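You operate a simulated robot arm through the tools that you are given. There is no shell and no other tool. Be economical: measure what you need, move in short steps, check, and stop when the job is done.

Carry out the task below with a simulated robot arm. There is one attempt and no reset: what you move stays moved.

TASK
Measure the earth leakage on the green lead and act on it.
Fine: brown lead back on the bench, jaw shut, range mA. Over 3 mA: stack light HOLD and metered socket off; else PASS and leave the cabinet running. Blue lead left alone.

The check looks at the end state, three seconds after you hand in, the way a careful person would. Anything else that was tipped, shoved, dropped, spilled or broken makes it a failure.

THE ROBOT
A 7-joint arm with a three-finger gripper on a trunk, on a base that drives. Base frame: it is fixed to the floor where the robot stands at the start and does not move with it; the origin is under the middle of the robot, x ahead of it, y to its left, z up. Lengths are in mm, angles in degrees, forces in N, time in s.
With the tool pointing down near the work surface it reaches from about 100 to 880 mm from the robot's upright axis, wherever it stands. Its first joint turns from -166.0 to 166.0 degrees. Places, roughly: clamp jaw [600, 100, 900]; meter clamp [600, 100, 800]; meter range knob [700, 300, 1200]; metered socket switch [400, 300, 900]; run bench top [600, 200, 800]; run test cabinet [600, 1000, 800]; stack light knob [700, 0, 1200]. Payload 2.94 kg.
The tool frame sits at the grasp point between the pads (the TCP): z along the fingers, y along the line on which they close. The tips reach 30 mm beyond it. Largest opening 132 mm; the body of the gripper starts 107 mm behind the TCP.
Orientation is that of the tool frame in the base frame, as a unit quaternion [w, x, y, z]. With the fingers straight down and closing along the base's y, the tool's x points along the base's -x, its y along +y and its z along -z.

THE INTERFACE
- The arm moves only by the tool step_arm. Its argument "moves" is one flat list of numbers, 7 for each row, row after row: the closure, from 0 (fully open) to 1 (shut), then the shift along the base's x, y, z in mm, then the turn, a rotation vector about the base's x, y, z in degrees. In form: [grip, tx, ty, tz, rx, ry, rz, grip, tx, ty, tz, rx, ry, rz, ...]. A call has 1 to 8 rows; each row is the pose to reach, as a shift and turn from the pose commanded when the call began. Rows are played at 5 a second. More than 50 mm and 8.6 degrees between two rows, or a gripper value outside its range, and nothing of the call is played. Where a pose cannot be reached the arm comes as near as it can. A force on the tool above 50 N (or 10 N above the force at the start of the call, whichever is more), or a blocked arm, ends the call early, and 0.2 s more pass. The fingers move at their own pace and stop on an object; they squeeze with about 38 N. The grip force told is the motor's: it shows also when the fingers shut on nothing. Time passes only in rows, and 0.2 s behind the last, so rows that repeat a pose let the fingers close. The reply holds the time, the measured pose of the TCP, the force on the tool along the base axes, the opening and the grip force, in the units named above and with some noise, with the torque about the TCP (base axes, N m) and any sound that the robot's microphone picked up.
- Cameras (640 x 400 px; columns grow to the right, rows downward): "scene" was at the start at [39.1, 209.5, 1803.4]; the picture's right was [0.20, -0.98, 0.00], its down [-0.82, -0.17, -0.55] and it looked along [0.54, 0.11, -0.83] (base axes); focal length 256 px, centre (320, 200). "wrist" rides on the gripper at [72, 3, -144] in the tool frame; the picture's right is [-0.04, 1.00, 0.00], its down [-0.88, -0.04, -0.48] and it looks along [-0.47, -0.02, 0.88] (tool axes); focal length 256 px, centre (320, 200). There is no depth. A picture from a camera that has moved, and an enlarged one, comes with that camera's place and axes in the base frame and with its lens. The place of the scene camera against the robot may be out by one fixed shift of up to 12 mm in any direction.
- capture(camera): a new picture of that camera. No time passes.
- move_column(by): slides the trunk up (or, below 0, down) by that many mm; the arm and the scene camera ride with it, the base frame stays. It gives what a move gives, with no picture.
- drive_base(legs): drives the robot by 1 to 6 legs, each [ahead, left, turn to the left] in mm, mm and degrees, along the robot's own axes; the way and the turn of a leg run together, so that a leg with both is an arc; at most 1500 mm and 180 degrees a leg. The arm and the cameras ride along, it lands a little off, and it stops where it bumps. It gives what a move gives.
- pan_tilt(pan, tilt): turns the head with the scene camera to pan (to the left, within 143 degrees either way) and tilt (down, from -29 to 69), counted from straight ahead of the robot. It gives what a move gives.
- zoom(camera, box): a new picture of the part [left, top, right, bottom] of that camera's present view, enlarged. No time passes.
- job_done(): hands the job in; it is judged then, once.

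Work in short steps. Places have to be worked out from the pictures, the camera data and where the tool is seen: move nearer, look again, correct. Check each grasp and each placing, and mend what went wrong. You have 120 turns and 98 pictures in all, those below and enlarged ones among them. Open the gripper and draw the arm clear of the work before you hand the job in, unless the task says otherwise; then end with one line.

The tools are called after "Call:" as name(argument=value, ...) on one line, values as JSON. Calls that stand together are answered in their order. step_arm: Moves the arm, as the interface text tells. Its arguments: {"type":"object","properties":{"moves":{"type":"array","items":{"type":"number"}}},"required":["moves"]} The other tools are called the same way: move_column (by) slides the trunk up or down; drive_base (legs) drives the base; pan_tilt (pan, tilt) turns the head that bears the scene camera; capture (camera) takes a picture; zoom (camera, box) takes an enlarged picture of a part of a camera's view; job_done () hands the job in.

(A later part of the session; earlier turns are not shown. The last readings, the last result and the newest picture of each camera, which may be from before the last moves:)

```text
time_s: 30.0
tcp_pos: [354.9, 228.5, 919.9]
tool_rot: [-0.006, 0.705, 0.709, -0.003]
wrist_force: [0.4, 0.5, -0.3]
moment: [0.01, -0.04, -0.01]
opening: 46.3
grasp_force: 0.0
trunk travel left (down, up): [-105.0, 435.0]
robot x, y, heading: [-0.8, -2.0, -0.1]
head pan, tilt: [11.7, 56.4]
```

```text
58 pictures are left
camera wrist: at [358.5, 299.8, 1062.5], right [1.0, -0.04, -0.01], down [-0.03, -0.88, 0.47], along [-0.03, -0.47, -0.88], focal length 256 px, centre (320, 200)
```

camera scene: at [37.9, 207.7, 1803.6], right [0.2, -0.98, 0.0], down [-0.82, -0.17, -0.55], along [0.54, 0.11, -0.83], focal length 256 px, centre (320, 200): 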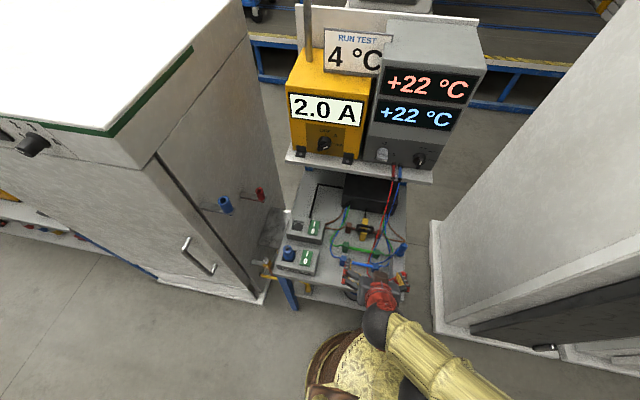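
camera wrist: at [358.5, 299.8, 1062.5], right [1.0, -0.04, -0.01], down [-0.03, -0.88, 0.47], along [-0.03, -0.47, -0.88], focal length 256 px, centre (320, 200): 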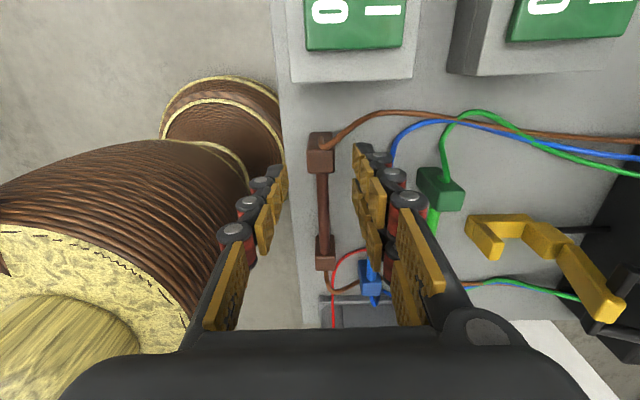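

Brown lies on the bench. Green's left block is at about (468.5, 188); I go above it.

Call:
step_arm(moves=[0.65, 40, -14, 0, 0, 0, 0, 0.65, 80, -28, 0, 0, 0, 0, 0.65, 114, -40, 0, 0, 0, 0, 0.65, 114, -40, 0, 0, 0, 0])

Call:
capture(camera="wrist")

```text
time_s: 31.0
tcp_pos: [470.8, 189.0, 919.5]
tool_rot: [-0.005, 0.705, 0.709, -0.004]
wrist_force: [0.1, 0.0, -0.2]
moment: [0.01, 0.0, 0.0]
opening: 46.4
grasp_force: 0.0
trunk travel left (down, up): [-105.0, 435.0]
robot x, y, heading: [4.7, -1.5, 0.0]
head pan, tilt: [11.7, 56.4]
```

```text
57 pictures are left
camera wrist: at [474.5, 259.8, 1061.9], right [1.0, -0.04, -0.01], down [-0.03, -0.88, 0.47], along [-0.03, -0.47, -0.88], focal length 256 px, centre (320, 200)
```

wrist: 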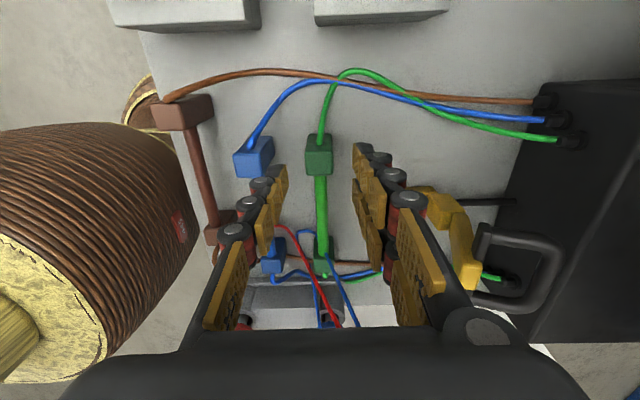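

Aligned within 3 mm. Descend and close on green's block.

Call:
step_arm(moves=[0.65, -3, 0, -30, 0, 0, 0, 0.65, -3, 0, -60, 0, 0, 0, 0.65, -3, 0, -77, 0, 0, 0, 0.8, -3, 0, -77, 0, 0, 0, 1, -3, 0, -77, 0, 0, 0, 1, -3, 0, -77, 0, 0, 0])

Call:
capture(camera="wrist")

```text
time_s: 32.4
tcp_pos: [467.8, 189.1, 840.7]
tool_rot: [-0.007, 0.705, 0.709, -0.003]
wrist_force: [-0.1, -0.3, 0.1]
moment: [0.01, 0.0, 0.0]
opening: 23.4
grasp_force: 25.8
trunk travel left (down, up): [-105.0, 435.0]
robot x, y, heading: [3.4, 0.6, 0.3]
head pan, tilt: [11.7, 56.4]
```

```text
56 pictures are left
camera wrist: at [471.4, 259.8, 984.6], right [1.0, -0.04, -0.01], down [-0.03, -0.88, 0.47], along [-0.03, -0.47, -0.88], focal length 256 px, centre (320, 200)
```

wrist: 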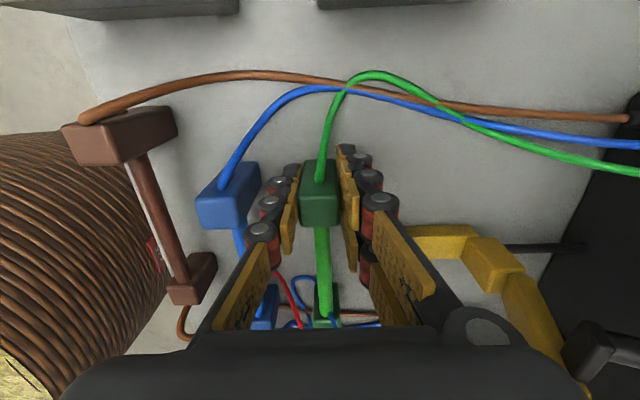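

Gripped. I lift slightly, slide it left so that its right end clears the hanging wires, then lift high.

Call:
step_arm(moves=[1, 0, 0, 12, 0, 0, 0, 1, 0, 22, 14, 0, 0, 0, 1, 0, 45, 16, 0, 0, 0, 1, 0, 45, 50, 0, 0, 0, 1, 0, 45, 92, 0, 0, 0, 1, 0, 45, 92, 0, 0, 0])

Call:
capture(camera="wrist")

Call:
zoom(camera="scene", box=[280, 130, 440, 290])

```text
time_s: 33.8
tcp_pos: [465.9, 232.2, 934.1]
tool_rot: [-0.005, 0.706, 0.709, -0.002]
wrist_force: [-0.2, 0.2, -0.6]
moment: [0.04, -0.04, 0.01]
opening: 23.1
grasp_force: 38.3
trunk travel left (down, up): [-105.0, 435.0]
robot x, y, heading: [-0.3, -0.2, 0.0]
head pan, tilt: [11.7, 56.4]
```

```text
55 pictures are left
camera wrist: at [469.7, 303.8, 1076.9], right [1.0, -0.04, -0.01], down [-0.03, -0.88, 0.47], along [-0.03, -0.47, -0.88], focal length 256 px, centre (320, 200)
```

wrist: 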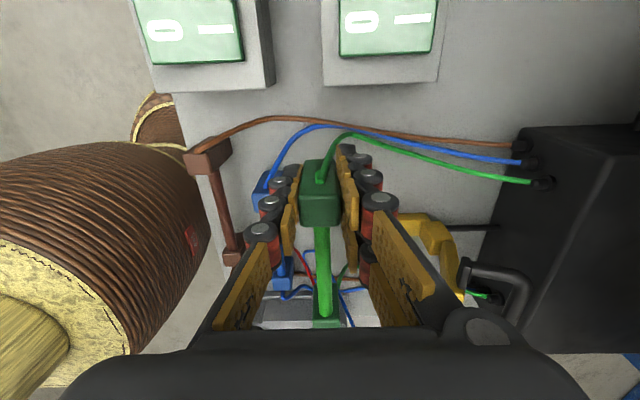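

```text
2.50 times, centred on (360, 210) of scene
camera zoom: at [38.1, 209.2, 1583.4], right [0.2, -0.98, 0.0], down [-0.82, -0.17, -0.55], along [0.54, 0.11, -0.83], focal length 640 px, centre (220, 175)
```

zoom: 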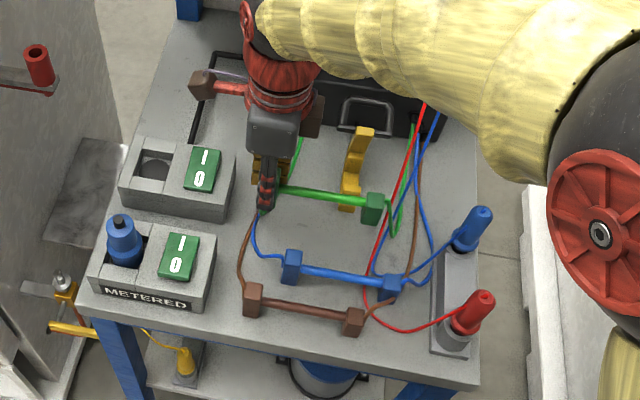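

Green is up and clear. I move it over the ring, then back to the y brown had, staying high.

Call:
step_arm(moves=[1, 40, 0, 4, 0, 0, 0, 1, 80, 0, 4, 0, 0, 0, 1, 94, -10, 4, 0, 0, 0, 1, 94, -46, 4, 0, 0, 0, 1, 94, -46, 4, 0, 0, 0])

Call:
capture(camera="wrist")

Call:
zoom(camera="scene", box=[310, 140, 410, 220])

```text
time_s: 35.0
tcp_pos: [559.4, 185.8, 938.4]
tool_rot: [-0.006, 0.706, 0.708, -0.003]
wrist_force: [-0.1, 0.1, -0.3]
moment: [0.07, -0.01, -0.02]
opening: 22.9
grasp_force: 37.6
trunk travel left (down, up): [-105.0, 435.0]
robot x, y, heading: [-2.5, 0.2, 0.1]
head pan, tilt: [11.7, 56.4]
```

```text
53 pictures are left
camera wrist: at [564.3, 257.9, 1082.5], right [1.0, -0.04, -0.01], down [-0.03, -0.88, 0.47], along [-0.03, -0.47, -0.88], focal length 256 px, centre (320, 200)
```

wrist: 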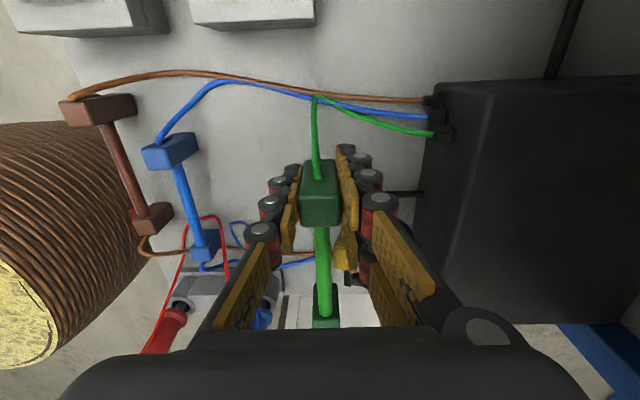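

```text
5.00 times, centred on (360, 180) of scene
camera zoom: at [38.5, 208.8, 1583.4], right [0.2, -0.98, 0.0], down [-0.82, -0.17, -0.55], along [0.54, 0.11, -0.83], focal length 1280 px, centre (120, 300)
```

zoom: 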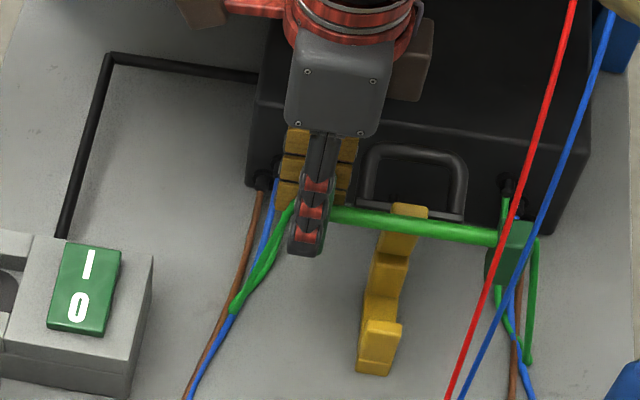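

Same position as brown had; I lower it into the ring.

Call:
step_arm(moves=[1, 1, 0, -25, 0, 0, 0, 1, 1, 0, -50, 0, 0, 0, 1, 1, 0, -70, 0, 0, 0, 1, 1, 0, -88, 0, 0, 0, 1, 1, 0, -94, 0, 0, 0, 1, 1, 0, -97, 0, 0, 0])

Call:
capture(camera="wrist")

```text
time_s: 36.4
tcp_pos: [562.2, 187.9, 841.1]
tool_rot: [-0.006, 0.705, 0.709, -0.004]
wrist_force: [0.6, -0.4, -1.2]
moment: [0.05, 0.0, -0.03]
opening: 22.8
grasp_force: 38.2
trunk travel left (down, up): [-105.0, 435.0]
robot x, y, heading: [2.5, 0.4, 0.1]
head pan, tilt: [11.7, 56.4]
```

```text
51 pictures are left
camera wrist: at [565.7, 258.8, 985.1], right [1.0, -0.04, -0.01], down [-0.03, -0.88, 0.47], along [-0.03, -0.47, -0.88], focal length 256 px, centre (320, 200)
```

wrist: 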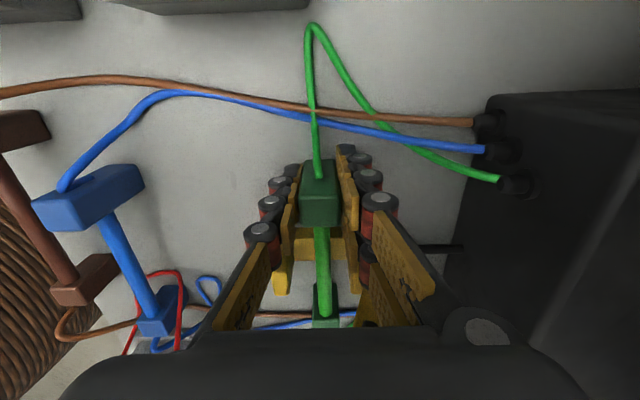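

Good position. A touch lower for bench contact, then release and rise.

Call:
step_arm(moves=[1, 0, 0, -2, 0, 0, 0, 1, 0, 0, -2, 0, 0, 0, 0.85, 0, 0, 0, 0, 0, 0, 0.6, 0, 0, 0, 0, 0, 0, 0.6, 0, 0, 0, 0, 0, 0, 0.6, 0, 0, 40, 0, 0, 0, 0.6, 0, 0, 85, 0, 0, 0])

Call:
capture(camera="wrist")

Call:
zoom(camera="scene", box=[280, 130, 440, 290])

```text
time_s: 38.0
tcp_pos: [562.6, 188.7, 926.8]
tool_rot: [-0.005, 0.705, 0.709, -0.003]
wrist_force: [-0.4, 0.8, -0.5]
moment: [0.0, 0.0, 0.0]
opening: 52.9
grasp_force: 0.2
trunk travel left (down, up): [-105.0, 435.0]
robot x, y, heading: [0.0, -4.7, 0.1]
head pan, tilt: [11.7, 56.4]
```

```text
50 pictures are left
camera wrist: at [565.5, 260.2, 1068.4], right [1.0, -0.04, -0.01], down [-0.03, -0.88, 0.47], along [-0.03, -0.47, -0.88], focal length 256 px, centre (320, 200)
```

wrist: 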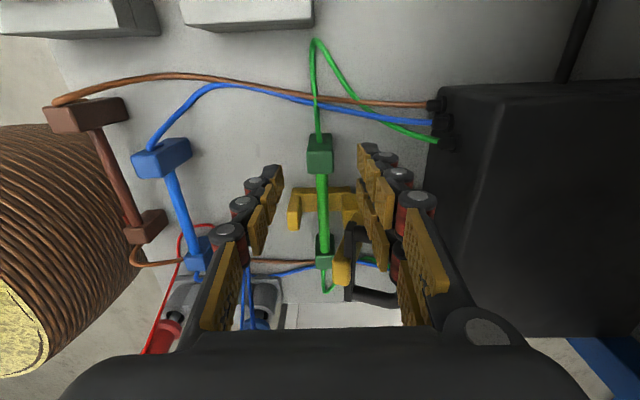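

```text
2.50 times, centred on (360, 210) of scene
camera zoom: at [38.4, 209.3, 1583.4], right [0.2, -0.98, 0.0], down [-0.82, -0.17, -0.55], along [0.54, 0.11, -0.83], focal length 640 px, centre (220, 175)
```

zoom: 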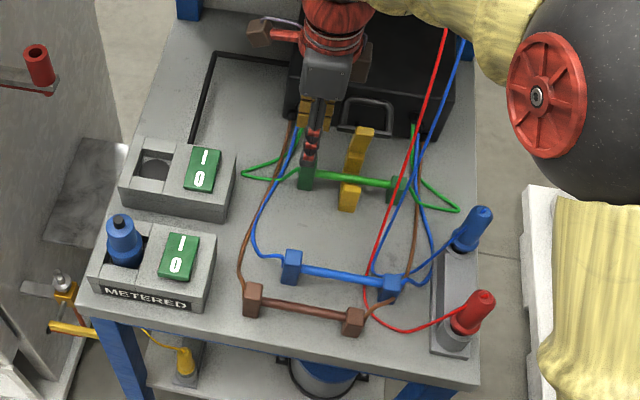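

Green sits in the ring. Now I return to the earlier tilted stand-off to regrip the D-handle and close the jaw.

Call:
step_arm(moves=[0.7, 0, -10, 30, 0, -4, 0, 0.8, 0, -25, 55, 0, -10, 0, 0.83, 2, -40, 75, 0, -18, 0, 0.83, 4, -55, 82, 0, -26, 0, 0.83, 6, -62, 82, 0, -33, 0, 0.83, 6, -62, 82, 0, -39.5, 0, 0.83, 6, -62, 82, 0, -39.5, 0])

Call:
capture(camera="wrist")

Call:
zoom(camera="wrist", box=[180, 60, 400, 240])

```text
time_s: 39.6
tcp_pos: [568.6, 125.5, 1008.4]
tool_rot: [0.235, 0.665, 0.668, 0.236]
wrist_force: [-0.4, 0.6, 0.3]
moment: [0.03, 0.02, 0.01]
opening: 22.2
grasp_force: 0.0
trunk travel left (down, up): [-105.0, 435.0]
robot x, y, heading: [1.2, 0.3, -0.0]
head pan, tilt: [11.7, 56.4]
```

```text
48 pictures are left
camera wrist: at [479.0, 196.7, 1122.6], right [0.78, -0.04, 0.63], down [-0.32, -0.88, 0.35], along [0.54, -0.47, -0.7], focal length 256 px, centre (320, 200)
```

wrist: 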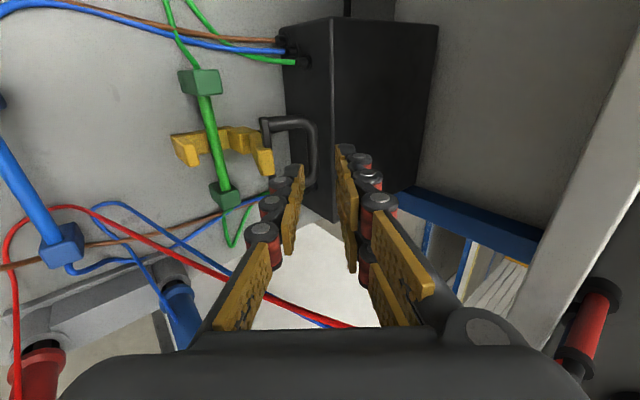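

```text
2.22 times, centred on (290, 150) of wrist
camera zoom: at [479.0, 196.7, 1122.6], right [0.78, -0.04, 0.63], down [-0.32, -0.88, 0.35], along [0.54, -0.47, -0.7], focal length 569 px, centre (387, 311)
```

zoom: 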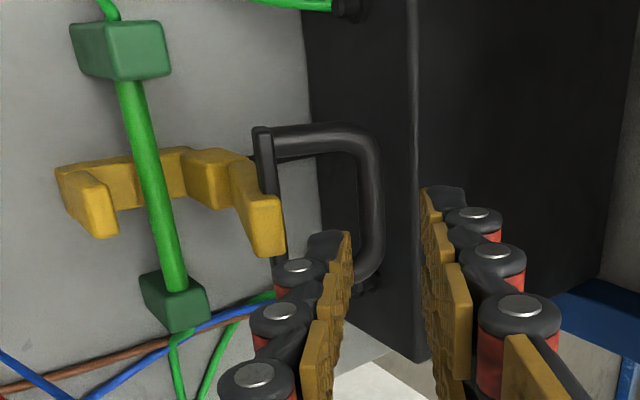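

The bar is now at about (620, 121, 934). I advance halfway along the tool, then look.

Call:
step_arm(moves=[0.77, 7, 0, -20, 0, 0, 0, 0.77, 23, 0, -40, 0, 0, 0, 0.77, 23, 0, -40, 0, 0, 0])

Call:
zoom(camera="wrist", box=[180, 60, 400, 240])

```text
time_s: 40.4
tcp_pos: [590.2, 125.1, 967.2]
tool_rot: [0.234, 0.666, 0.668, 0.236]
wrist_force: [0.3, 0.0, -0.6]
moment: [0.05, -0.02, -0.01]
opening: 30.1
grasp_force: 0.0
trunk travel left (down, up): [-105.0, 435.0]
robot x, y, heading: [-0.3, -1.5, 0.2]
head pan, tilt: [11.7, 56.4]
```

```text
2.22 times, centred on (290, 150) of wrist
camera zoom: at [502.1, 196.5, 1080.7], right [0.78, -0.04, 0.63], down [-0.32, -0.88, 0.35], along [0.54, -0.47, -0.7], focal length 569 px, centre (387, 311)
```

zoom: 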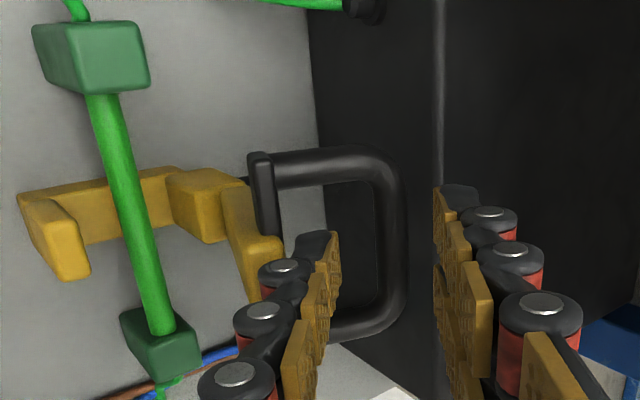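

The bar is centred between the fingers. Advance 36 mm and close.

Call:
step_arm(moves=[0.77, 11, 0, -14, 0, 0, 0, 0.77, 23, 0, -28, 0, 0, 0, 0.77, 23, 0, -28, 0, 0, 0])

Call:
zoom(camera="wrist", box=[180, 60, 400, 240])

```text
time_s: 41.2
tcp_pos: [614.6, 125.6, 941.0]
tool_rot: [0.234, 0.664, 0.669, 0.236]
wrist_force: [-0.1, 0.4, 0.2]
moment: [-0.01, 0.0, -0.01]
opening: 30.5
grasp_force: 0.1
trunk travel left (down, up): [-105.0, 435.0]
robot x, y, heading: [-1.1, 0.9, 0.1]
head pan, tilt: [11.7, 56.4]
```

```text
2.22 times, centred on (290, 150) of wrist
camera zoom: at [525.2, 195.4, 1054.2], right [0.78, -0.04, 0.63], down [-0.32, -0.88, 0.35], along [0.54, -0.47, -0.7], focal length 569 px, centre (387, 311)
```

zoom: 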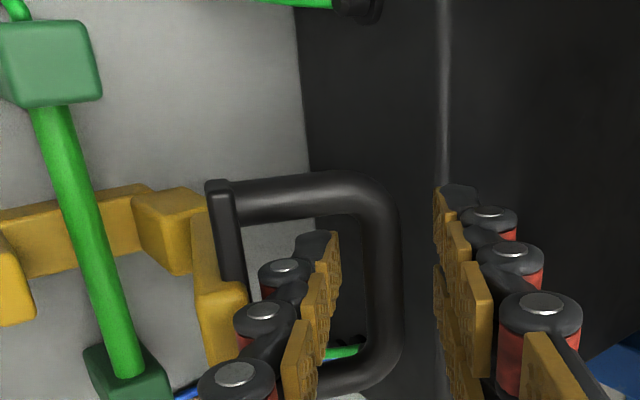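

Call:
step_arm(moves=[0.9, 3, 0, -4, 0, 0, 0, 1, 3, 0, -4, 0, 0, 0, 1, 3, 0, -4, 0, 0, 0, 1, 3, 0, -4, 0, 0, 0])

Call:
zoom(camera="wrist", box=[180, 60, 400, 240])

```text
time_s: 42.2
tcp_pos: [617.0, 123.9, 935.3]
tool_rot: [0.234, 0.666, 0.668, 0.234]
wrist_force: [-0.5, -0.6, -2.1]
moment: [0.16, 0.03, -0.18]
opening: 10.5
grasp_force: 37.8
trunk travel left (down, up): [-105.0, 435.0]
robot x, y, heading: [-0.3, -1.2, 0.0]
head pan, tilt: [11.7, 56.4]
```

```text
2.22 times, centred on (290, 150) of wrist
camera zoom: at [527.4, 195.4, 1050.0], right [0.78, -0.04, 0.63], down [-0.32, -0.88, 0.35], along [0.54, -0.47, -0.7], focal length 569 px, centre (387, 311)
```

zoom: 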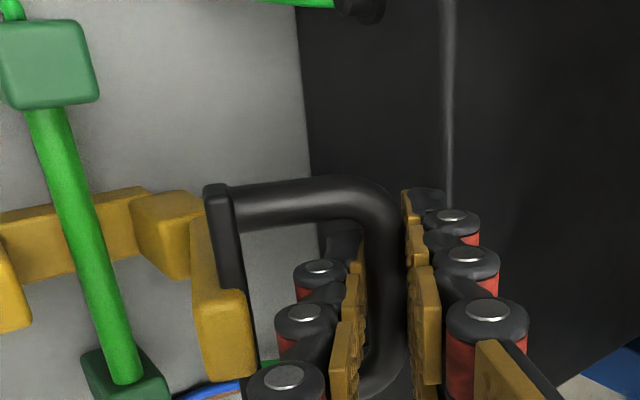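

Gripped. I run the arc backward to lower the jaw.

Call:
step_arm(moves=[1, -11.4, 0, 4.9, 0, 0, 0, 1, -23.2, 0, 7.6, 0, 0, 0, 1, -35.4, 0, 8.4, 0, 0, 0, 1, -47.7, 0, 7.8, 0, 0, 0, 1, -59.8, 0, 4.7, 0, 0, 0, 1, -71.3, 0, -0.2, 0, 0, 0])

Call:
capture(camera="wrist")

```text
time_s: 43.6
tcp_pos: [547.4, 124.8, 934.2]
tool_rot: [0.234, 0.666, 0.669, 0.234]
wrist_force: [15.7, -6.3, -24.9]
moment: [-0.03, 0.06, -0.34]
opening: 11.2
grasp_force: 37.8
trunk travel left (down, up): [-105.0, 435.0]
robot x, y, heading: [1.0, 2.1, -0.1]
head pan, tilt: [11.7, 56.4]
```

```text
43 pictures are left
camera wrist: at [458.4, 195.8, 1048.0], right [0.78, -0.04, 0.62], down [-0.32, -0.88, 0.35], along [0.54, -0.47, -0.7], focal length 256 px, centre (320, 200)
```

wrist: 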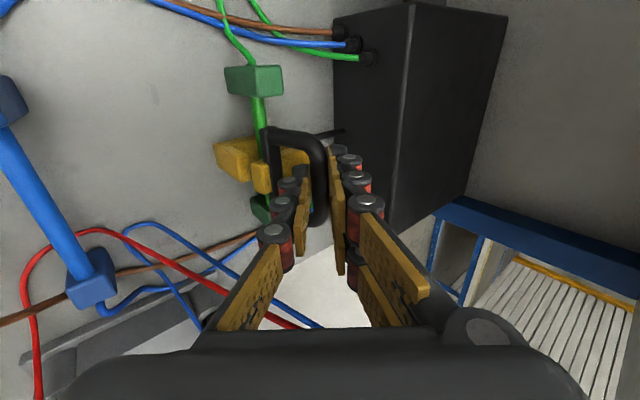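

The handle pulls along the fingers (arc a bit wide). I follow inward while closing the last part.

Call:
step_arm(moves=[1, -2, 0, -5, 0, 0, 0, 1, -7, 0, -9, 0, 0, 0, 1, -11, 0, -13, 0, 0, 0, 1, -14, 0, -16, 0, 0, 0])

Call:
zoom(camera="wrist", box=[180, 60, 400, 240])

```text
time_s: 44.6
tcp_pos: [532.0, 124.6, 919.7]
tool_rot: [0.235, 0.665, 0.668, 0.236]
wrist_force: [-0.4, -10.0, 3.3]
moment: [0.23, -0.18, -0.05]
opening: 10.8
grasp_force: 37.8
trunk travel left (down, up): [-105.0, 435.0]
robot x, y, heading: [-0.4, -0.4, 0.1]
head pan, tilt: [11.7, 56.4]
```

```text
2.22 times, centred on (290, 150) of wrist
camera zoom: at [442.4, 195.8, 1033.9], right [0.78, -0.04, 0.63], down [-0.32, -0.88, 0.35], along [0.54, -0.47, -0.7], focal length 569 px, centre (387, 311)
```

zoom: 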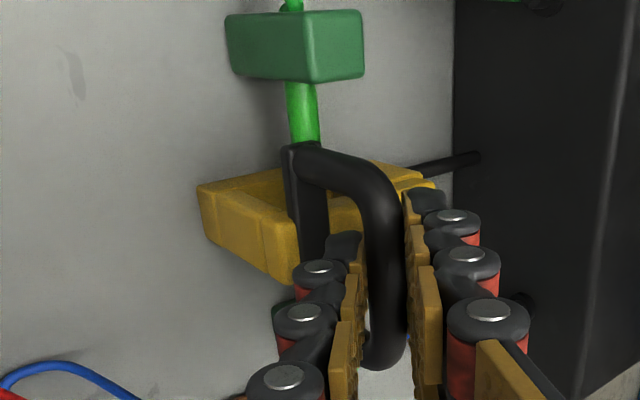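

The jaw looks shut. I press slightly further, then release and withdraw along the tool.

Call:
step_arm(moves=[1, -2, 0, -4, 0, 0, 0, 1, -2, 0, -4, 0, 0, 0, 0.85, -2, 0, -3, 0, 0, 0, 0.7, -1, 0, -2, 0, 0, 0, 0.7, -1, 0, -2, 0, 0, 0, 0.7, -19, 0, 20, 0, 0, 0, 0.7, -44, 0, 51, 0, 0, 0, 0.7, -66, 0, 79, 0, 0, 0])

Call:
zoom(camera="wrist", box=[180, 40, 420, 220])

Call:
capture(camera="scene")

```text
time_s: 46.4
tcp_pos: [465.0, 125.3, 1001.7]
tool_rot: [0.235, 0.666, 0.668, 0.235]
wrist_force: [0.0, -0.6, -0.1]
moment: [-0.03, -0.04, 0.02]
opening: 39.4
grasp_force: 0.1
trunk travel left (down, up): [-105.0, 435.0]
robot x, y, heading: [-0.9, -1.7, 0.3]
head pan, tilt: [11.7, 56.4]
```

```text
2.22 times, centred on (300, 130) of wrist
camera zoom: at [376.3, 195.7, 1113.2], right [0.78, -0.04, 0.63], down [-0.32, -0.88, 0.35], along [0.54, -0.47, -0.7], focal length 569 px, centre (364, 356)
```

zoom: 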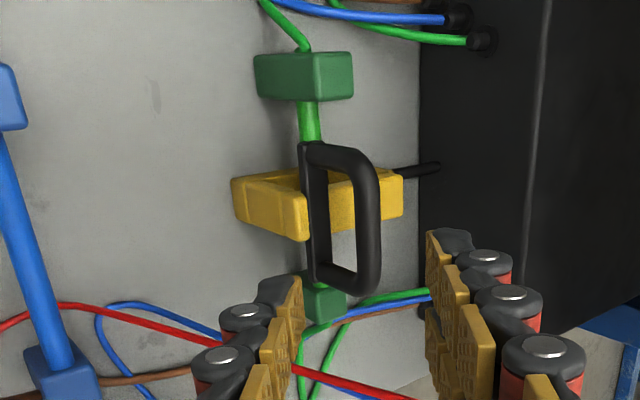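

```text
40 pictures are left
camera scene: at [38.3, 209.2, 1583.4], right [0.2, -0.98, 0.0], down [-0.82, -0.17, -0.55], along [0.54, 0.11, -0.83], focal length 256 px, centre (320, 200)
```

scene: 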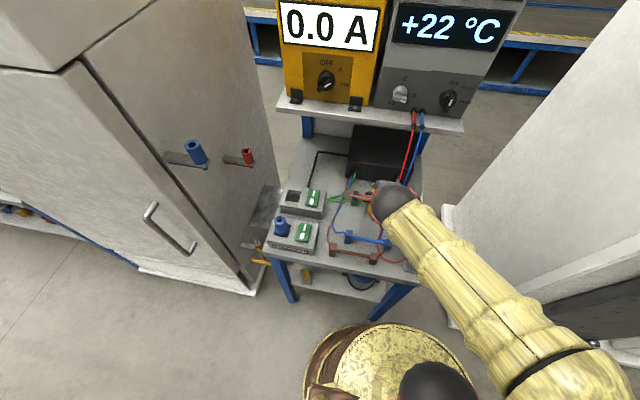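

Jaw shut around green, meter reads 0.0 A. Now the range knob; I look closely at it.

Call:
zoom(camera="scene", box=[280, 40, 480, 130])

```text
3.20 times, centred on (380, 85) of scene
camera zoom: at [38.3, 209.2, 1583.4], right [0.2, -0.98, 0.0], down [-0.82, -0.17, -0.55], along [0.54, 0.11, -0.83], focal length 819 px, centre (128, 568)
```

zoom: 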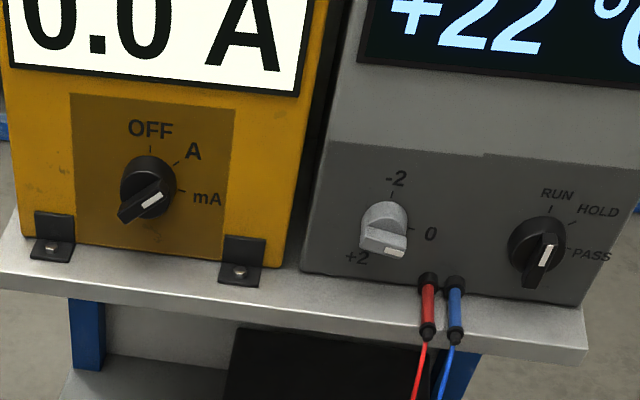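

Range pointer is at A; mA is 45° clockwise. Knob base ≈ (682, 323, 1184). I raise the trunk and bring the hand level, in front of the meter.

Call:
move_column(by=180)

Call:
step_arm(moves=[0.62, 0, 30, 2, 0, -8.5, 0, 0.62, 0, 60, 4, 0, -17, 0, 0.62, 5, 95, 6, 0, -25.5, 0, 0.62, 15, 130, 6, 0, -34, 0, 0.62, 25, 165, 6, 0, -42.5, 0, 0.62, 35, 197, 6, 0, -51, 0, 0.62, 35, 197, 6, 0, -51, 0])

Call:
capture(camera="wrist")

Call:
capture(camera="scene")

```text
time_s: 48.4
tcp_pos: [466.6, 125.2, 1179.7]
tool_rot: [0.235, 0.665, 0.668, 0.236]
wrist_force: [-0.3, 0.2, -0.2]
moment: [0.01, 0.01, 0.0]
opening: 39.6
grasp_force: 0.0
trunk travel left (down, up): [-285.0, 255.0]
robot x, y, heading: [-1.7, -0.6, 0.3]
head pan, tilt: [11.7, 56.4]
```

```text
time_s: 50.0
tcp_pos: [482.6, 208.7, 1395.1]
tool_rot: [0.456, 0.519, 0.58, 0.432]
wrist_force: [-0.9, 0.8, -0.1]
moment: [0.01, -0.02, -0.02]
opening: 50.2
grasp_force: 0.1
out of reach, approached as far as the arm can: row 2, 3, 4, 5, 6, 7
trunk travel left (down, up): [-285.0, 255.0]
robot x, y, heading: [-1.8, -1.2, 0.1]
head pan, tilt: [11.7, 56.4]
```

```text
38 pictures are left
camera wrist: at [339.4, 276.1, 1421.2], right [0.21, 0.04, 0.98], down [-0.43, -0.89, 0.13], along [0.88, -0.45, -0.17], focal length 256 px, centre (320, 200)
```

wrist: 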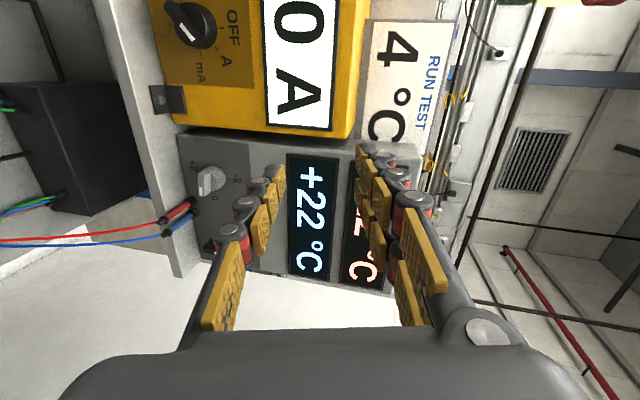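

```text
37 pictures are left
camera scene: at [38.2, 209.3, 1763.4], right [0.2, -0.98, 0.0], down [-0.82, -0.17, -0.55], along [0.54, 0.11, -0.83], focal length 256 px, centre (320, 200)
```

scene: 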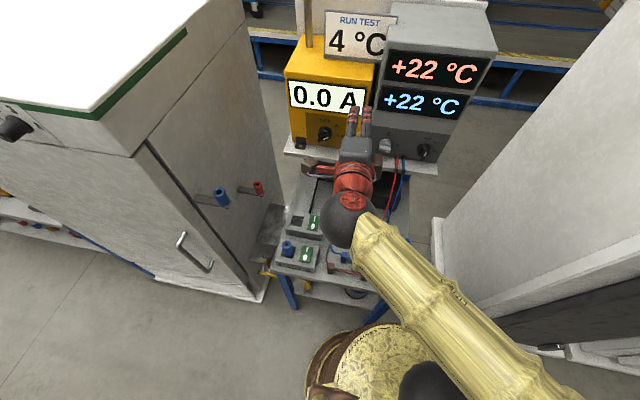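

Level fingers are out of reach this close in; I back the base off 180 mm so the arm can extend forward.

Call:
drive_base(legs=[[-180, 0, 0]])

```text
time_s: 51.5
tcp_pos: [304.4, 208.5, 1393.9]
tool_rot: [0.457, 0.52, 0.578, 0.431]
wrist_force: [0.8, 0.0, -0.8]
moment: [-0.02, 0.0, 0.01]
opening: 50.0
grasp_force: 0.1
trunk travel left (down, up): [-285.0, 255.0]
robot x, y, heading: [-176.2, -0.2, -0.3]
head pan, tilt: [11.7, 56.4]
```

Call:
step_arm(moves=[0.62, 40, 0, 0, 0, 0, 0, 0.62, 80, 0, 0, 0, 0, 0])

```text
time_s: 52.1
tcp_pos: [382.2, 205.3, 1400.6]
tool_rot: [0.454, 0.52, 0.582, 0.43]
wrist_force: [0.3, -0.4, -0.4]
moment: [-0.03, -0.02, -0.05]
opening: 50.2
grasp_force: 0.1
out of reach, approached as far as the arm can: row 2
trunk travel left (down, up): [-285.0, 255.0]
robot x, y, heading: [-183.4, 0.5, -0.2]
head pan, tilt: [11.7, 56.4]
```

I roll the hand 45° (the start orientation for the knob) and move forward to see whether the reach improves.

Call:
step_arm(moves=[0.62, 0, 10, -15, -8, 0, 0, 0.62, 0, 20, -30, -16, 0, 0, 0.62, 0, 30, -45, -24, 0, 0, 0.62, 0, 40, -60, -32, 0, 0, 0.62, 0, 50, -75, -40, 0, 0])

```text
time_s: 53.3
tcp_pos: [383.7, 256.1, 1326.8]
tool_rot: [0.607, 0.333, 0.691, 0.208]
wrist_force: [0.8, 0.9, 0.3]
moment: [0.04, -0.03, -0.02]
opening: 50.3
grasp_force: 0.0
trunk travel left (down, up): [-285.0, 255.0]
robot x, y, heading: [-178.2, 1.8, -0.1]
head pan, tilt: [11.7, 56.4]
```

Reachable. I level the orientation and go to a stand-off in front of the range knob.

Call:
step_arm(moves=[0.62, 28, 11, -24, 0, -5, 3.4, 0.62, 56, 22, -48, -0.2, -10.2, 6.8, 0.62, 84, 33, -72, -0.2, -10.2, 6.8, 0.62, 112, 44, -96, -0.2, -10.2, 6.8, 0.62, 140, 56, -120, -0.2, -10.2, 6.8, 0.62, 170, 67, -142, -0.2, -10.2, 6.8, 0.62, 170, 67, -142, -0.2, -10.2, 6.8])

Call:
capture(camera="wrist")

```text
time_s: 54.9
tcp_pos: [577.9, 361.2, 1221.7]
tool_rot: [0.649, 0.277, 0.664, 0.248]
wrist_force: [0.0, 0.6, -0.4]
moment: [0.01, 0.03, 0.0]
opening: 50.1
grasp_force: 0.0
out of reach, approached as far as the arm can: row 2, 3, 4, 5, 6, 7
trunk travel left (down, up): [-285.0, 255.0]
robot x, y, heading: [-179.9, 1.8, -0.2]
head pan, tilt: [11.7, 56.4]
```

```text
36 pictures are left
camera wrist: at [433.8, 418.3, 1177.2], right [0.05, 0.69, 0.72], down [-0.47, -0.62, 0.63], along [0.88, -0.37, 0.3], focal length 256 px, centre (320, 200)
```

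wrist: 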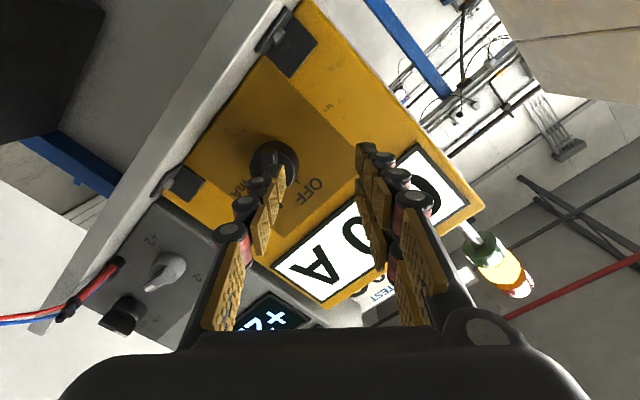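

The arm prefers a lower trunk here; I lower it 120 and command the same target again.

Call:
move_column(by=-120)

Call:
step_arm(moves=[0.62, -5, -5, 30, 0, 0, 0])

```text
time_s: 56.4
tcp_pos: [578.5, 362.3, 1103.0]
tool_rot: [0.649, 0.275, 0.664, 0.248]
wrist_force: [-0.7, 0.3, -0.3]
moment: [0.01, 0.01, -0.01]
opening: 50.2
grasp_force: 0.0
trunk travel left (down, up): [-165.0, 375.0]
robot x, y, heading: [-178.1, 1.4, -0.2]
head pan, tilt: [11.7, 56.4]
```

```text
time_s: 56.8
tcp_pos: [573.8, 358.2, 1131.0]
tool_rot: [0.648, 0.277, 0.664, 0.248]
wrist_force: [-0.9, -0.4, -0.1]
moment: [-0.02, -0.08, -0.01]
opening: 50.2
grasp_force: 0.0
trunk travel left (down, up): [-165.0, 375.0]
robot x, y, heading: [-181.0, 1.9, -0.2]
head pan, tilt: [11.7, 56.4]
```

Call:
step_arm(moves=[0.62, 0, -18, 27, 0.7, -1, 0.8, 0.62, -4, -35, 54, 1.4, -2.1, 1.7, 0.62, -4, -35, 54, 1.4, -2.1, 1.7])

Call:
capture(camera="wrist")

Call:
zoom(camera="scene", box=[260, 60, 420, 180])

```text
time_s: 57.6
tcp_pos: [570.8, 323.9, 1186.4]
tool_rot: [0.653, 0.271, 0.654, 0.269]
wrist_force: [0.5, 0.3, 0.2]
moment: [0.0, 0.04, 0.04]
opening: 50.1
grasp_force: 0.0
trunk travel left (down, up): [-165.0, 375.0]
robot x, y, heading: [-182.4, 2.1, -0.2]
head pan, tilt: [11.7, 56.4]
```

```text
35 pictures are left
camera wrist: at [425.8, 377.0, 1137.0], right [0.0, 0.68, 0.74], down [-0.48, -0.65, 0.6], along [0.88, -0.35, 0.32], focal length 256 px, centre (320, 200)
```

wrist: 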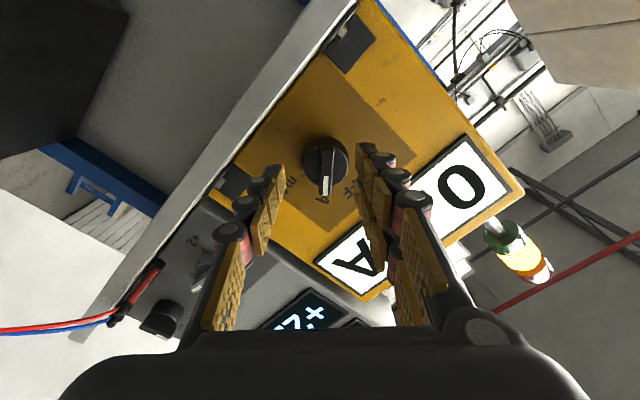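

```text
3.33 times, centred on (340, 120) of scene
camera zoom: at [-140.6, 209.3, 1643.4], right [0.2, -0.98, 0.0], down [-0.82, -0.17, -0.55], along [0.54, 0.11, -0.83], focal length 853 px, centre (253, 467)
```

zoom: 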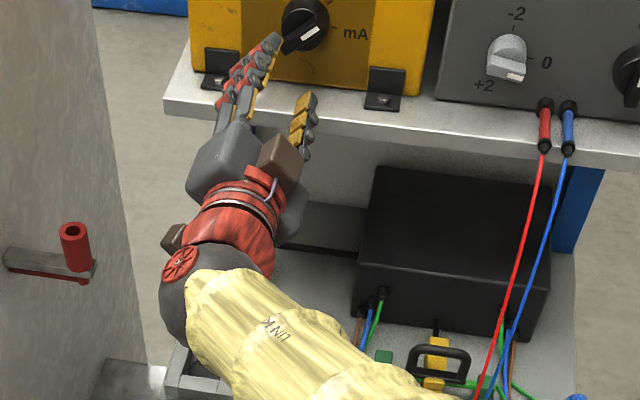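

The bar of the knob is perpendicular to the closing direction and nearly centred. I enlarge to measure.

Call:
zoom(camera="wrist", box=[250, 110, 410, 230])

```text
3.33 times, centred on (330, 170) of wrist
camera zoom: at [425.8, 377.0, 1137.0], right [0.0, 0.68, 0.74], down [-0.48, -0.65, 0.6], along [0.88, -0.35, 0.32], focal length 853 px, centre (287, 300)
```

zoom: 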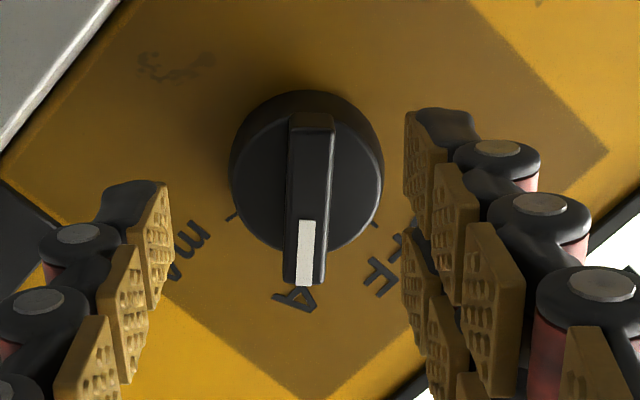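

Knob centre appears nearer (y≈314, z≈1201). I shift there, come 25 mm closer and look again for depth.

Call:
step_arm(moves=[0.62, 12, -5, 7, 0, 0, 0, 0.62, 25, -9, 14, 0, 0, 0, 0.62, 25, -9, 14, 0, 0, 0])

Call:
zoom(camera="wrist", box=[250, 110, 410, 230])

```text
time_s: 58.4
tcp_pos: [594.3, 314.1, 1200.8]
tool_rot: [0.653, 0.27, 0.653, 0.271]
wrist_force: [-0.5, 0.0, 0.1]
moment: [0.01, 0.0, 0.0]
opening: 50.2
grasp_force: 0.1
trunk travel left (down, up): [-165.0, 375.0]
robot x, y, heading: [-180.3, -0.7, -0.2]
head pan, tilt: [11.7, 56.4]
```

```text
3.33 times, centred on (330, 170) of wrist
camera zoom: at [449.9, 366.6, 1150.6], right [0.0, 0.68, 0.74], down [-0.48, -0.65, 0.59], along [0.88, -0.35, 0.32], focal length 853 px, centre (287, 300)
```

zoom: 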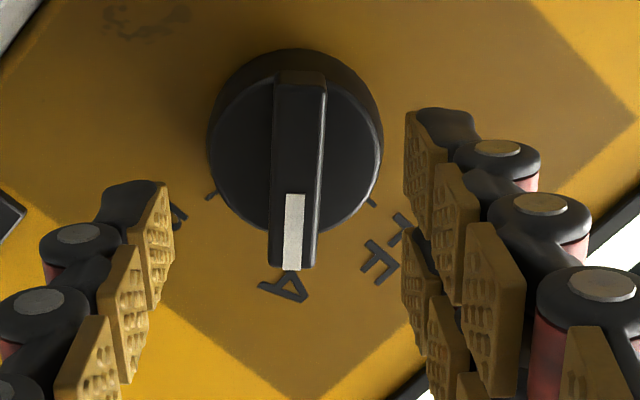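

Centred. I advance another 22 mm and look from the side with the scene camera as well.

Call:
step_arm(moves=[0.62, 11, 0, 0, 0, 0, 0, 0.62, 22, 0, 0, 0, 0, 0, 0.62, 22, 0, 0, 0, 0, 0])

Call:
zoom(camera="wrist", box=[230, 90, 410, 230])

Call:
zoom(camera="scene", box=[290, 20, 390, 110])

```text
time_s: 59.2
tcp_pos: [617.0, 312.7, 1199.2]
tool_rot: [0.654, 0.271, 0.653, 0.271]
wrist_force: [0.0, 0.3, 0.4]
moment: [-0.01, 0.01, -0.02]
opening: 50.1
grasp_force: 0.0
trunk travel left (down, up): [-165.0, 375.0]
robot x, y, heading: [-179.4, -1.7, 0.1]
head pan, tilt: [11.7, 56.4]
```

```text
2.86 times, centred on (320, 160) of wrist
camera zoom: at [471.8, 366.2, 1150.7], right [0.0, 0.68, 0.74], down [-0.48, -0.65, 0.59], along [0.88, -0.35, 0.32], focal length 731 px, centre (320, 314)
```

zoom: 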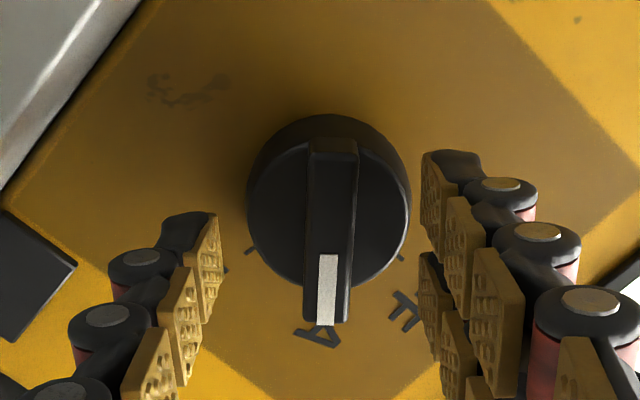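

```text
4.44 times, centred on (340, 65) of scene
camera zoom: at [-140.2, 209.6, 1643.4], right [0.2, -0.98, 0.0], down [-0.82, -0.17, -0.55], along [0.54, 0.11, -0.83], focal length 1137 px, centre (231, 800)
```

zoom: 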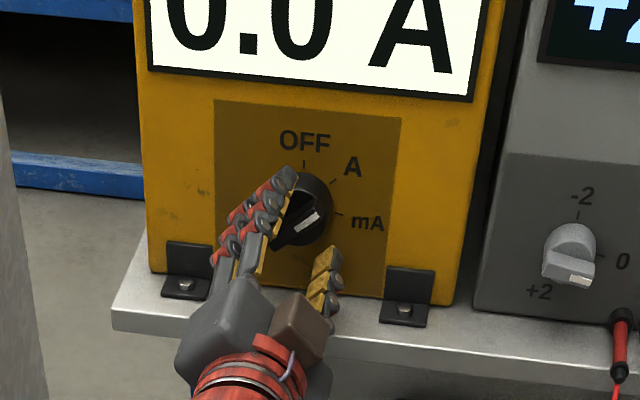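

Fingertips are now beside the bar (disc front ≈ x 650). I centre a few mm and close gently.

Call:
step_arm(moves=[0.62, 1, 6, -4, 0, 0, 0, 0.8, 1, 6, -4, 0, 0, 0, 1, 1, 6, -4, 0, 0, 0, 1, 1, 6, -4, 0, 0, 0, 1, 1, 6, -4, 0, 0, 0])

Call:
zoom(camera="wrist", box=[230, 90, 410, 230])

```text
time_s: 60.4
tcp_pos: [618.4, 319.7, 1197.8]
tool_rot: [0.654, 0.271, 0.653, 0.269]
wrist_force: [0.7, 1.5, 1.0]
moment: [0.01, -0.04, -0.07]
opening: 12.0
grasp_force: 25.2
trunk travel left (down, up): [-165.0, 375.0]
robot x, y, heading: [-179.4, 0.9, -0.2]
head pan, tilt: [11.7, 56.4]
```

```text
2.86 times, centred on (320, 160) of wrist
camera zoom: at [472.8, 372.7, 1147.6], right [0.0, 0.68, 0.74], down [-0.48, -0.65, 0.59], along [0.88, -0.35, 0.32], focal length 731 px, centre (320, 314)
```

zoom: 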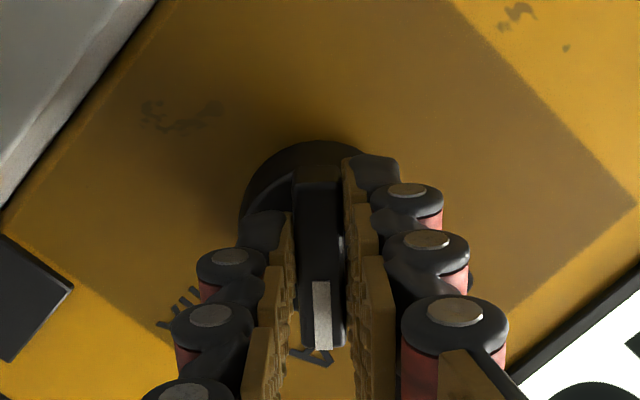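

Gripped (12 mm). I turn it 45° clockwise about x.

Call:
step_arm(moves=[1, 0, 0, 0, 8, 0, 0, 1, 0, 0, 0, 16, 0, 0, 1, 0, 0, 0, 24, 0, 0, 1, 0, 0, 0, 32, 0, 0, 1, 0, 0, 0, 40, 0, 0, 1, 0, 0, 0, 46, 0, 0, 1, 0, 0, 0, 46, 0, 0])

Call:
capture(camera="scene")

```text
time_s: 60.9
tcp_pos: [619.1, 320.9, 1197.5]
tool_rot: [0.629, 0.325, 0.634, 0.311]
wrist_force: [-29.0, -11.9, 2.2]
moment: [0.0, -0.68, -0.93]
opening: 12.0
grasp_force: 39.5
out of reach, approached as far as the arm can: row 1, 2
trunk travel left (down, up): [-165.0, 375.0]
robot x, y, heading: [-181.3, -0.2, -0.2]
head pan, tilt: [11.7, 56.4]
stopped in row 2: the force on the tool passed its limit at 85 N (the readings are from after the stop); the commanded pose is now the measured one
```

```text
28 pictures are left
camera scene: at [-145.3, 207.5, 1643.8], right [0.2, -0.98, 0.0], down [-0.82, -0.16, -0.56], along [0.54, 0.11, -0.83], focal length 256 px, centre (320, 200)
```

scene: 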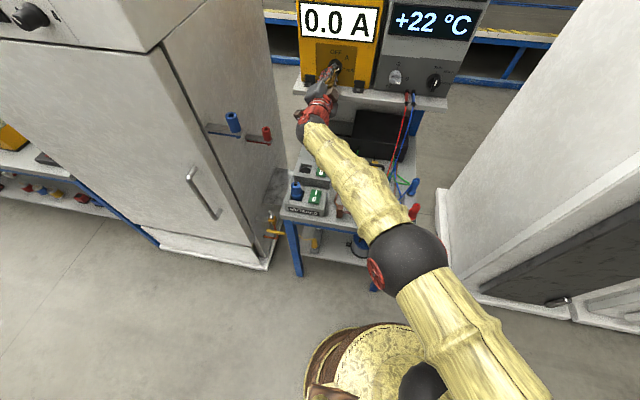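

The wrist joint hits its limit turning that way. I release, back off, and roll the hand by −180° so that the turn runs away from that limit.

Call:
step_arm(moves=[0.9, 0, 0, 0, 0, 0, 0, 0.62, 0, 0, 0, 0, 0, 0, 0.62, -20, 0, 0, 0, 0, 0, 0.62, -60, 0, 0, -8.4, 0, 0, 0.62, -80, 0, 0, -16.8, 0, 0, 0.62, -80, 0, 0, -25, 0, 0, 0.62, -80, 0, 0, -33.4, 0, 0, 0.62, -80, 0, 0, -41.8, 0, 0])

Call:
step_arm(moves=[0.62, 0, 0, 0, -8.5, 0, 0, 0.62, 0, 0, 0, -17, 0, 0, 0.62, 0, 0, 0, -25.5, 0, 0, 0.62, 0, 0, 0, -34, 0, 0, 0.62, 0, 0, 0, -42.5, 0, 0, 0.62, 0, 0, 0, -51, 0, 0, 0.62, 0, 0, 0, -59.5, 0, 0, 0.62, 0, 0, 0, -68, 0, 0])

Call:
step_arm(moves=[0.62, 0, 0, 0, -8.5, 0, 0, 0.62, 0, 0, 0, -17, 0, 0, 0.62, 0, 0, 0, -25.5, 0, 0, 0.62, 0, 0, 0, -34, 0, 0, 0.62, 0, 0, 0, -42.5, 0, 0, 0.62, 0, 0, 0, -51, 0, 0, 0.62, 0, 0, 0, -59.5, 0, 0, 0.62, 0, 0, 0, -68, 0, 0])

```text
time_s: 62.7
tcp_pos: [542.8, 322.9, 1193.8]
tool_rot: [0.702, 0.079, 0.705, 0.063]
wrist_force: [-0.5, 0.5, -0.2]
moment: [-0.02, 0.01, -0.01]
opening: 50.1
grasp_force: 0.1
out of reach, approached as far as the arm can: row 3
trunk travel left (down, up): [-165.0, 375.0]
robot x, y, heading: [-179.4, -2.5, -0.3]
head pan, tilt: [11.7, 56.4]
```

```text
time_s: 64.5
tcp_pos: [542.7, 323.8, 1194.9]
tool_rot: [0.626, -0.327, 0.619, -0.343]
wrist_force: [-0.8, 0.1, -0.1]
moment: [0.02, -0.01, 0.0]
opening: 50.3
grasp_force: 0.1
trunk travel left (down, up): [-165.0, 375.0]
robot x, y, heading: [-181.5, -0.2, -0.1]
head pan, tilt: [11.7, 56.4]
```

```text
time_s: 66.3
tcp_pos: [543.0, 323.2, 1194.9]
tool_rot: [-0.335, 0.622, -0.321, 0.63]
wrist_force: [-0.8, 0.4, 0.6]
moment: [0.01, 0.01, 0.02]
opening: 50.2
grasp_force: 0.1
trunk travel left (down, up): [-165.0, 375.0]
robot x, y, heading: [-179.7, 2.2, -0.3]
head pan, tilt: [11.7, 56.4]
```

The opposite roll is reachable. Look at the knob from this side.

Call:
zoom(camera="wrist", box=[220, 80, 420, 230])

```text
2.67 times, centred on (320, 155) of wrist
camera zoom: at [398.2, 259.8, 1230.1], right [0.02, -0.53, -0.85], down [-0.48, 0.74, -0.48], along [0.88, 0.41, -0.24], focal length 683 px, centre (320, 320)
```

zoom: 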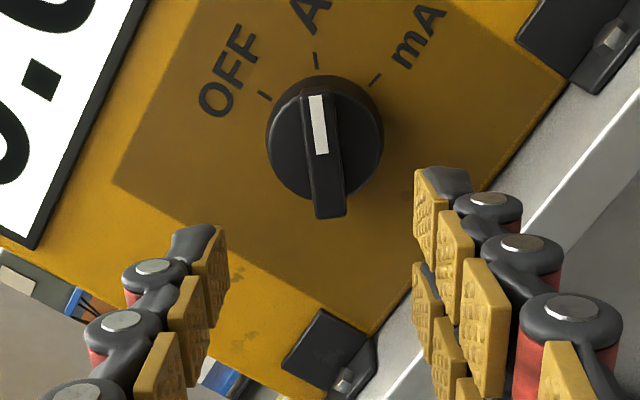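

Bar still at A (45°). I roll the last −10° and advance onto the knob again, then close.

Call:
step_arm(moves=[0.62, 20, -1, 0, -5, 0, 0, 0.62, 45, -3, 1, -10, 0, 0, 0.62, 65, -4, 2, -10, 0, 0, 0.62, 76, -4, 2, -10, 0, 0, 0.62, 76, -4, 2, -10, 0, 0])

Call:
zoom(camera="wrist", box=[220, 80, 420, 230])

```text
time_s: 67.5
tcp_pos: [618.9, 319.3, 1195.5]
tool_rot: [-0.281, 0.649, -0.266, 0.655]
wrist_force: [0.2, 1.0, 0.5]
moment: [0.0, 0.01, 0.0]
opening: 50.2
grasp_force: 0.1
trunk travel left (down, up): [-165.0, 375.0]
robot x, y, heading: [-183.0, -1.3, -0.2]
head pan, tilt: [11.7, 56.4]
```

```text
2.67 times, centred on (320, 155) of wrist
camera zoom: at [474.6, 262.2, 1241.3], right [0.02, -0.67, -0.74], down [-0.47, 0.65, -0.6], along [0.88, 0.37, -0.3], focal length 683 px, centre (320, 320)
```

zoom: 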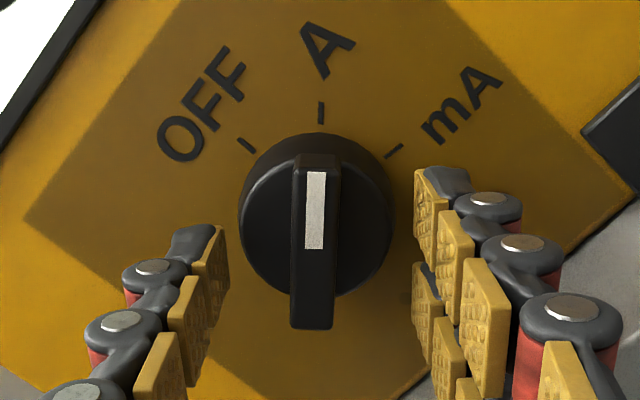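

Perfectly aligned. Close, then turn 45° clockwise.

Call:
step_arm(moves=[0.8, 0, 0, 0, 0, 0, 0, 1, 0, 0, 0, 0, 0, 0, 1, 0, 0, 0, 0, 0, 0, 1, 0, 0, 0, 0, 0, 0])

Call:
step_arm(moves=[1, 0, 0, 0, 8, 0, 0, 1, 0, 0, 0, 16, 0, 0, 1, 0, 0, 0, 24, 0, 0, 1, 0, 0, 0, 32, 0, 0, 1, 0, 0, 0, 40, 0, 0, 1, 0, 0, 0, 46, 0, 0, 1, 0, 0, 0, 46, 0, 0])

Call:
zoom(camera="scene", box=[280, 0, 440, 110])

```text
time_s: 68.5
tcp_pos: [617.9, 320.0, 1195.5]
tool_rot: [-0.282, 0.648, -0.266, 0.656]
wrist_force: [1.5, 3.9, 2.9]
moment: [0.0, 0.04, 0.15]
opening: 11.9
grasp_force: 25.3
trunk travel left (down, up): [-165.0, 375.0]
robot x, y, heading: [-184.4, 2.4, -0.1]
head pan, tilt: [11.7, 56.4]
```

```text
time_s: 70.1
tcp_pos: [619.6, 321.5, 1199.4]
tool_rot: [0.514, -0.485, 0.501, -0.5]
wrist_force: [9.3, 12.6, 19.0]
moment: [-0.09, -0.34, -0.37]
opening: 11.8
grasp_force: 39.0
trunk travel left (down, up): [-165.0, 375.0]
robot x, y, heading: [-181.6, 0.3, -0.0]
head pan, tilt: [11.7, 56.4]
```

```text
3.64 times, centred on (360, 55) of scene
camera zoom: at [-141.3, 210.3, 1643.4], right [0.2, -0.98, 0.0], down [-0.82, -0.17, -0.55], along [0.54, 0.11, -0.83], focal length 930 px, centre (174, 727)
```

zoom: 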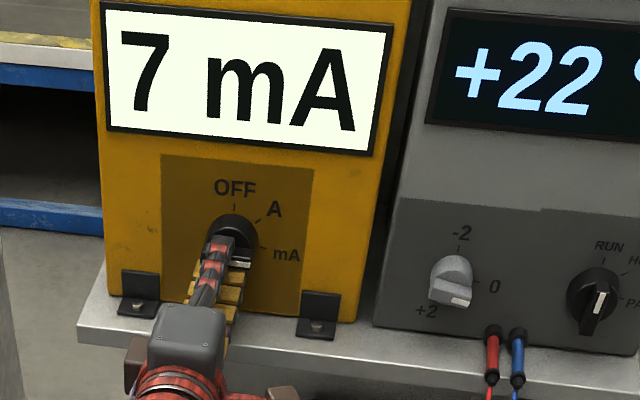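

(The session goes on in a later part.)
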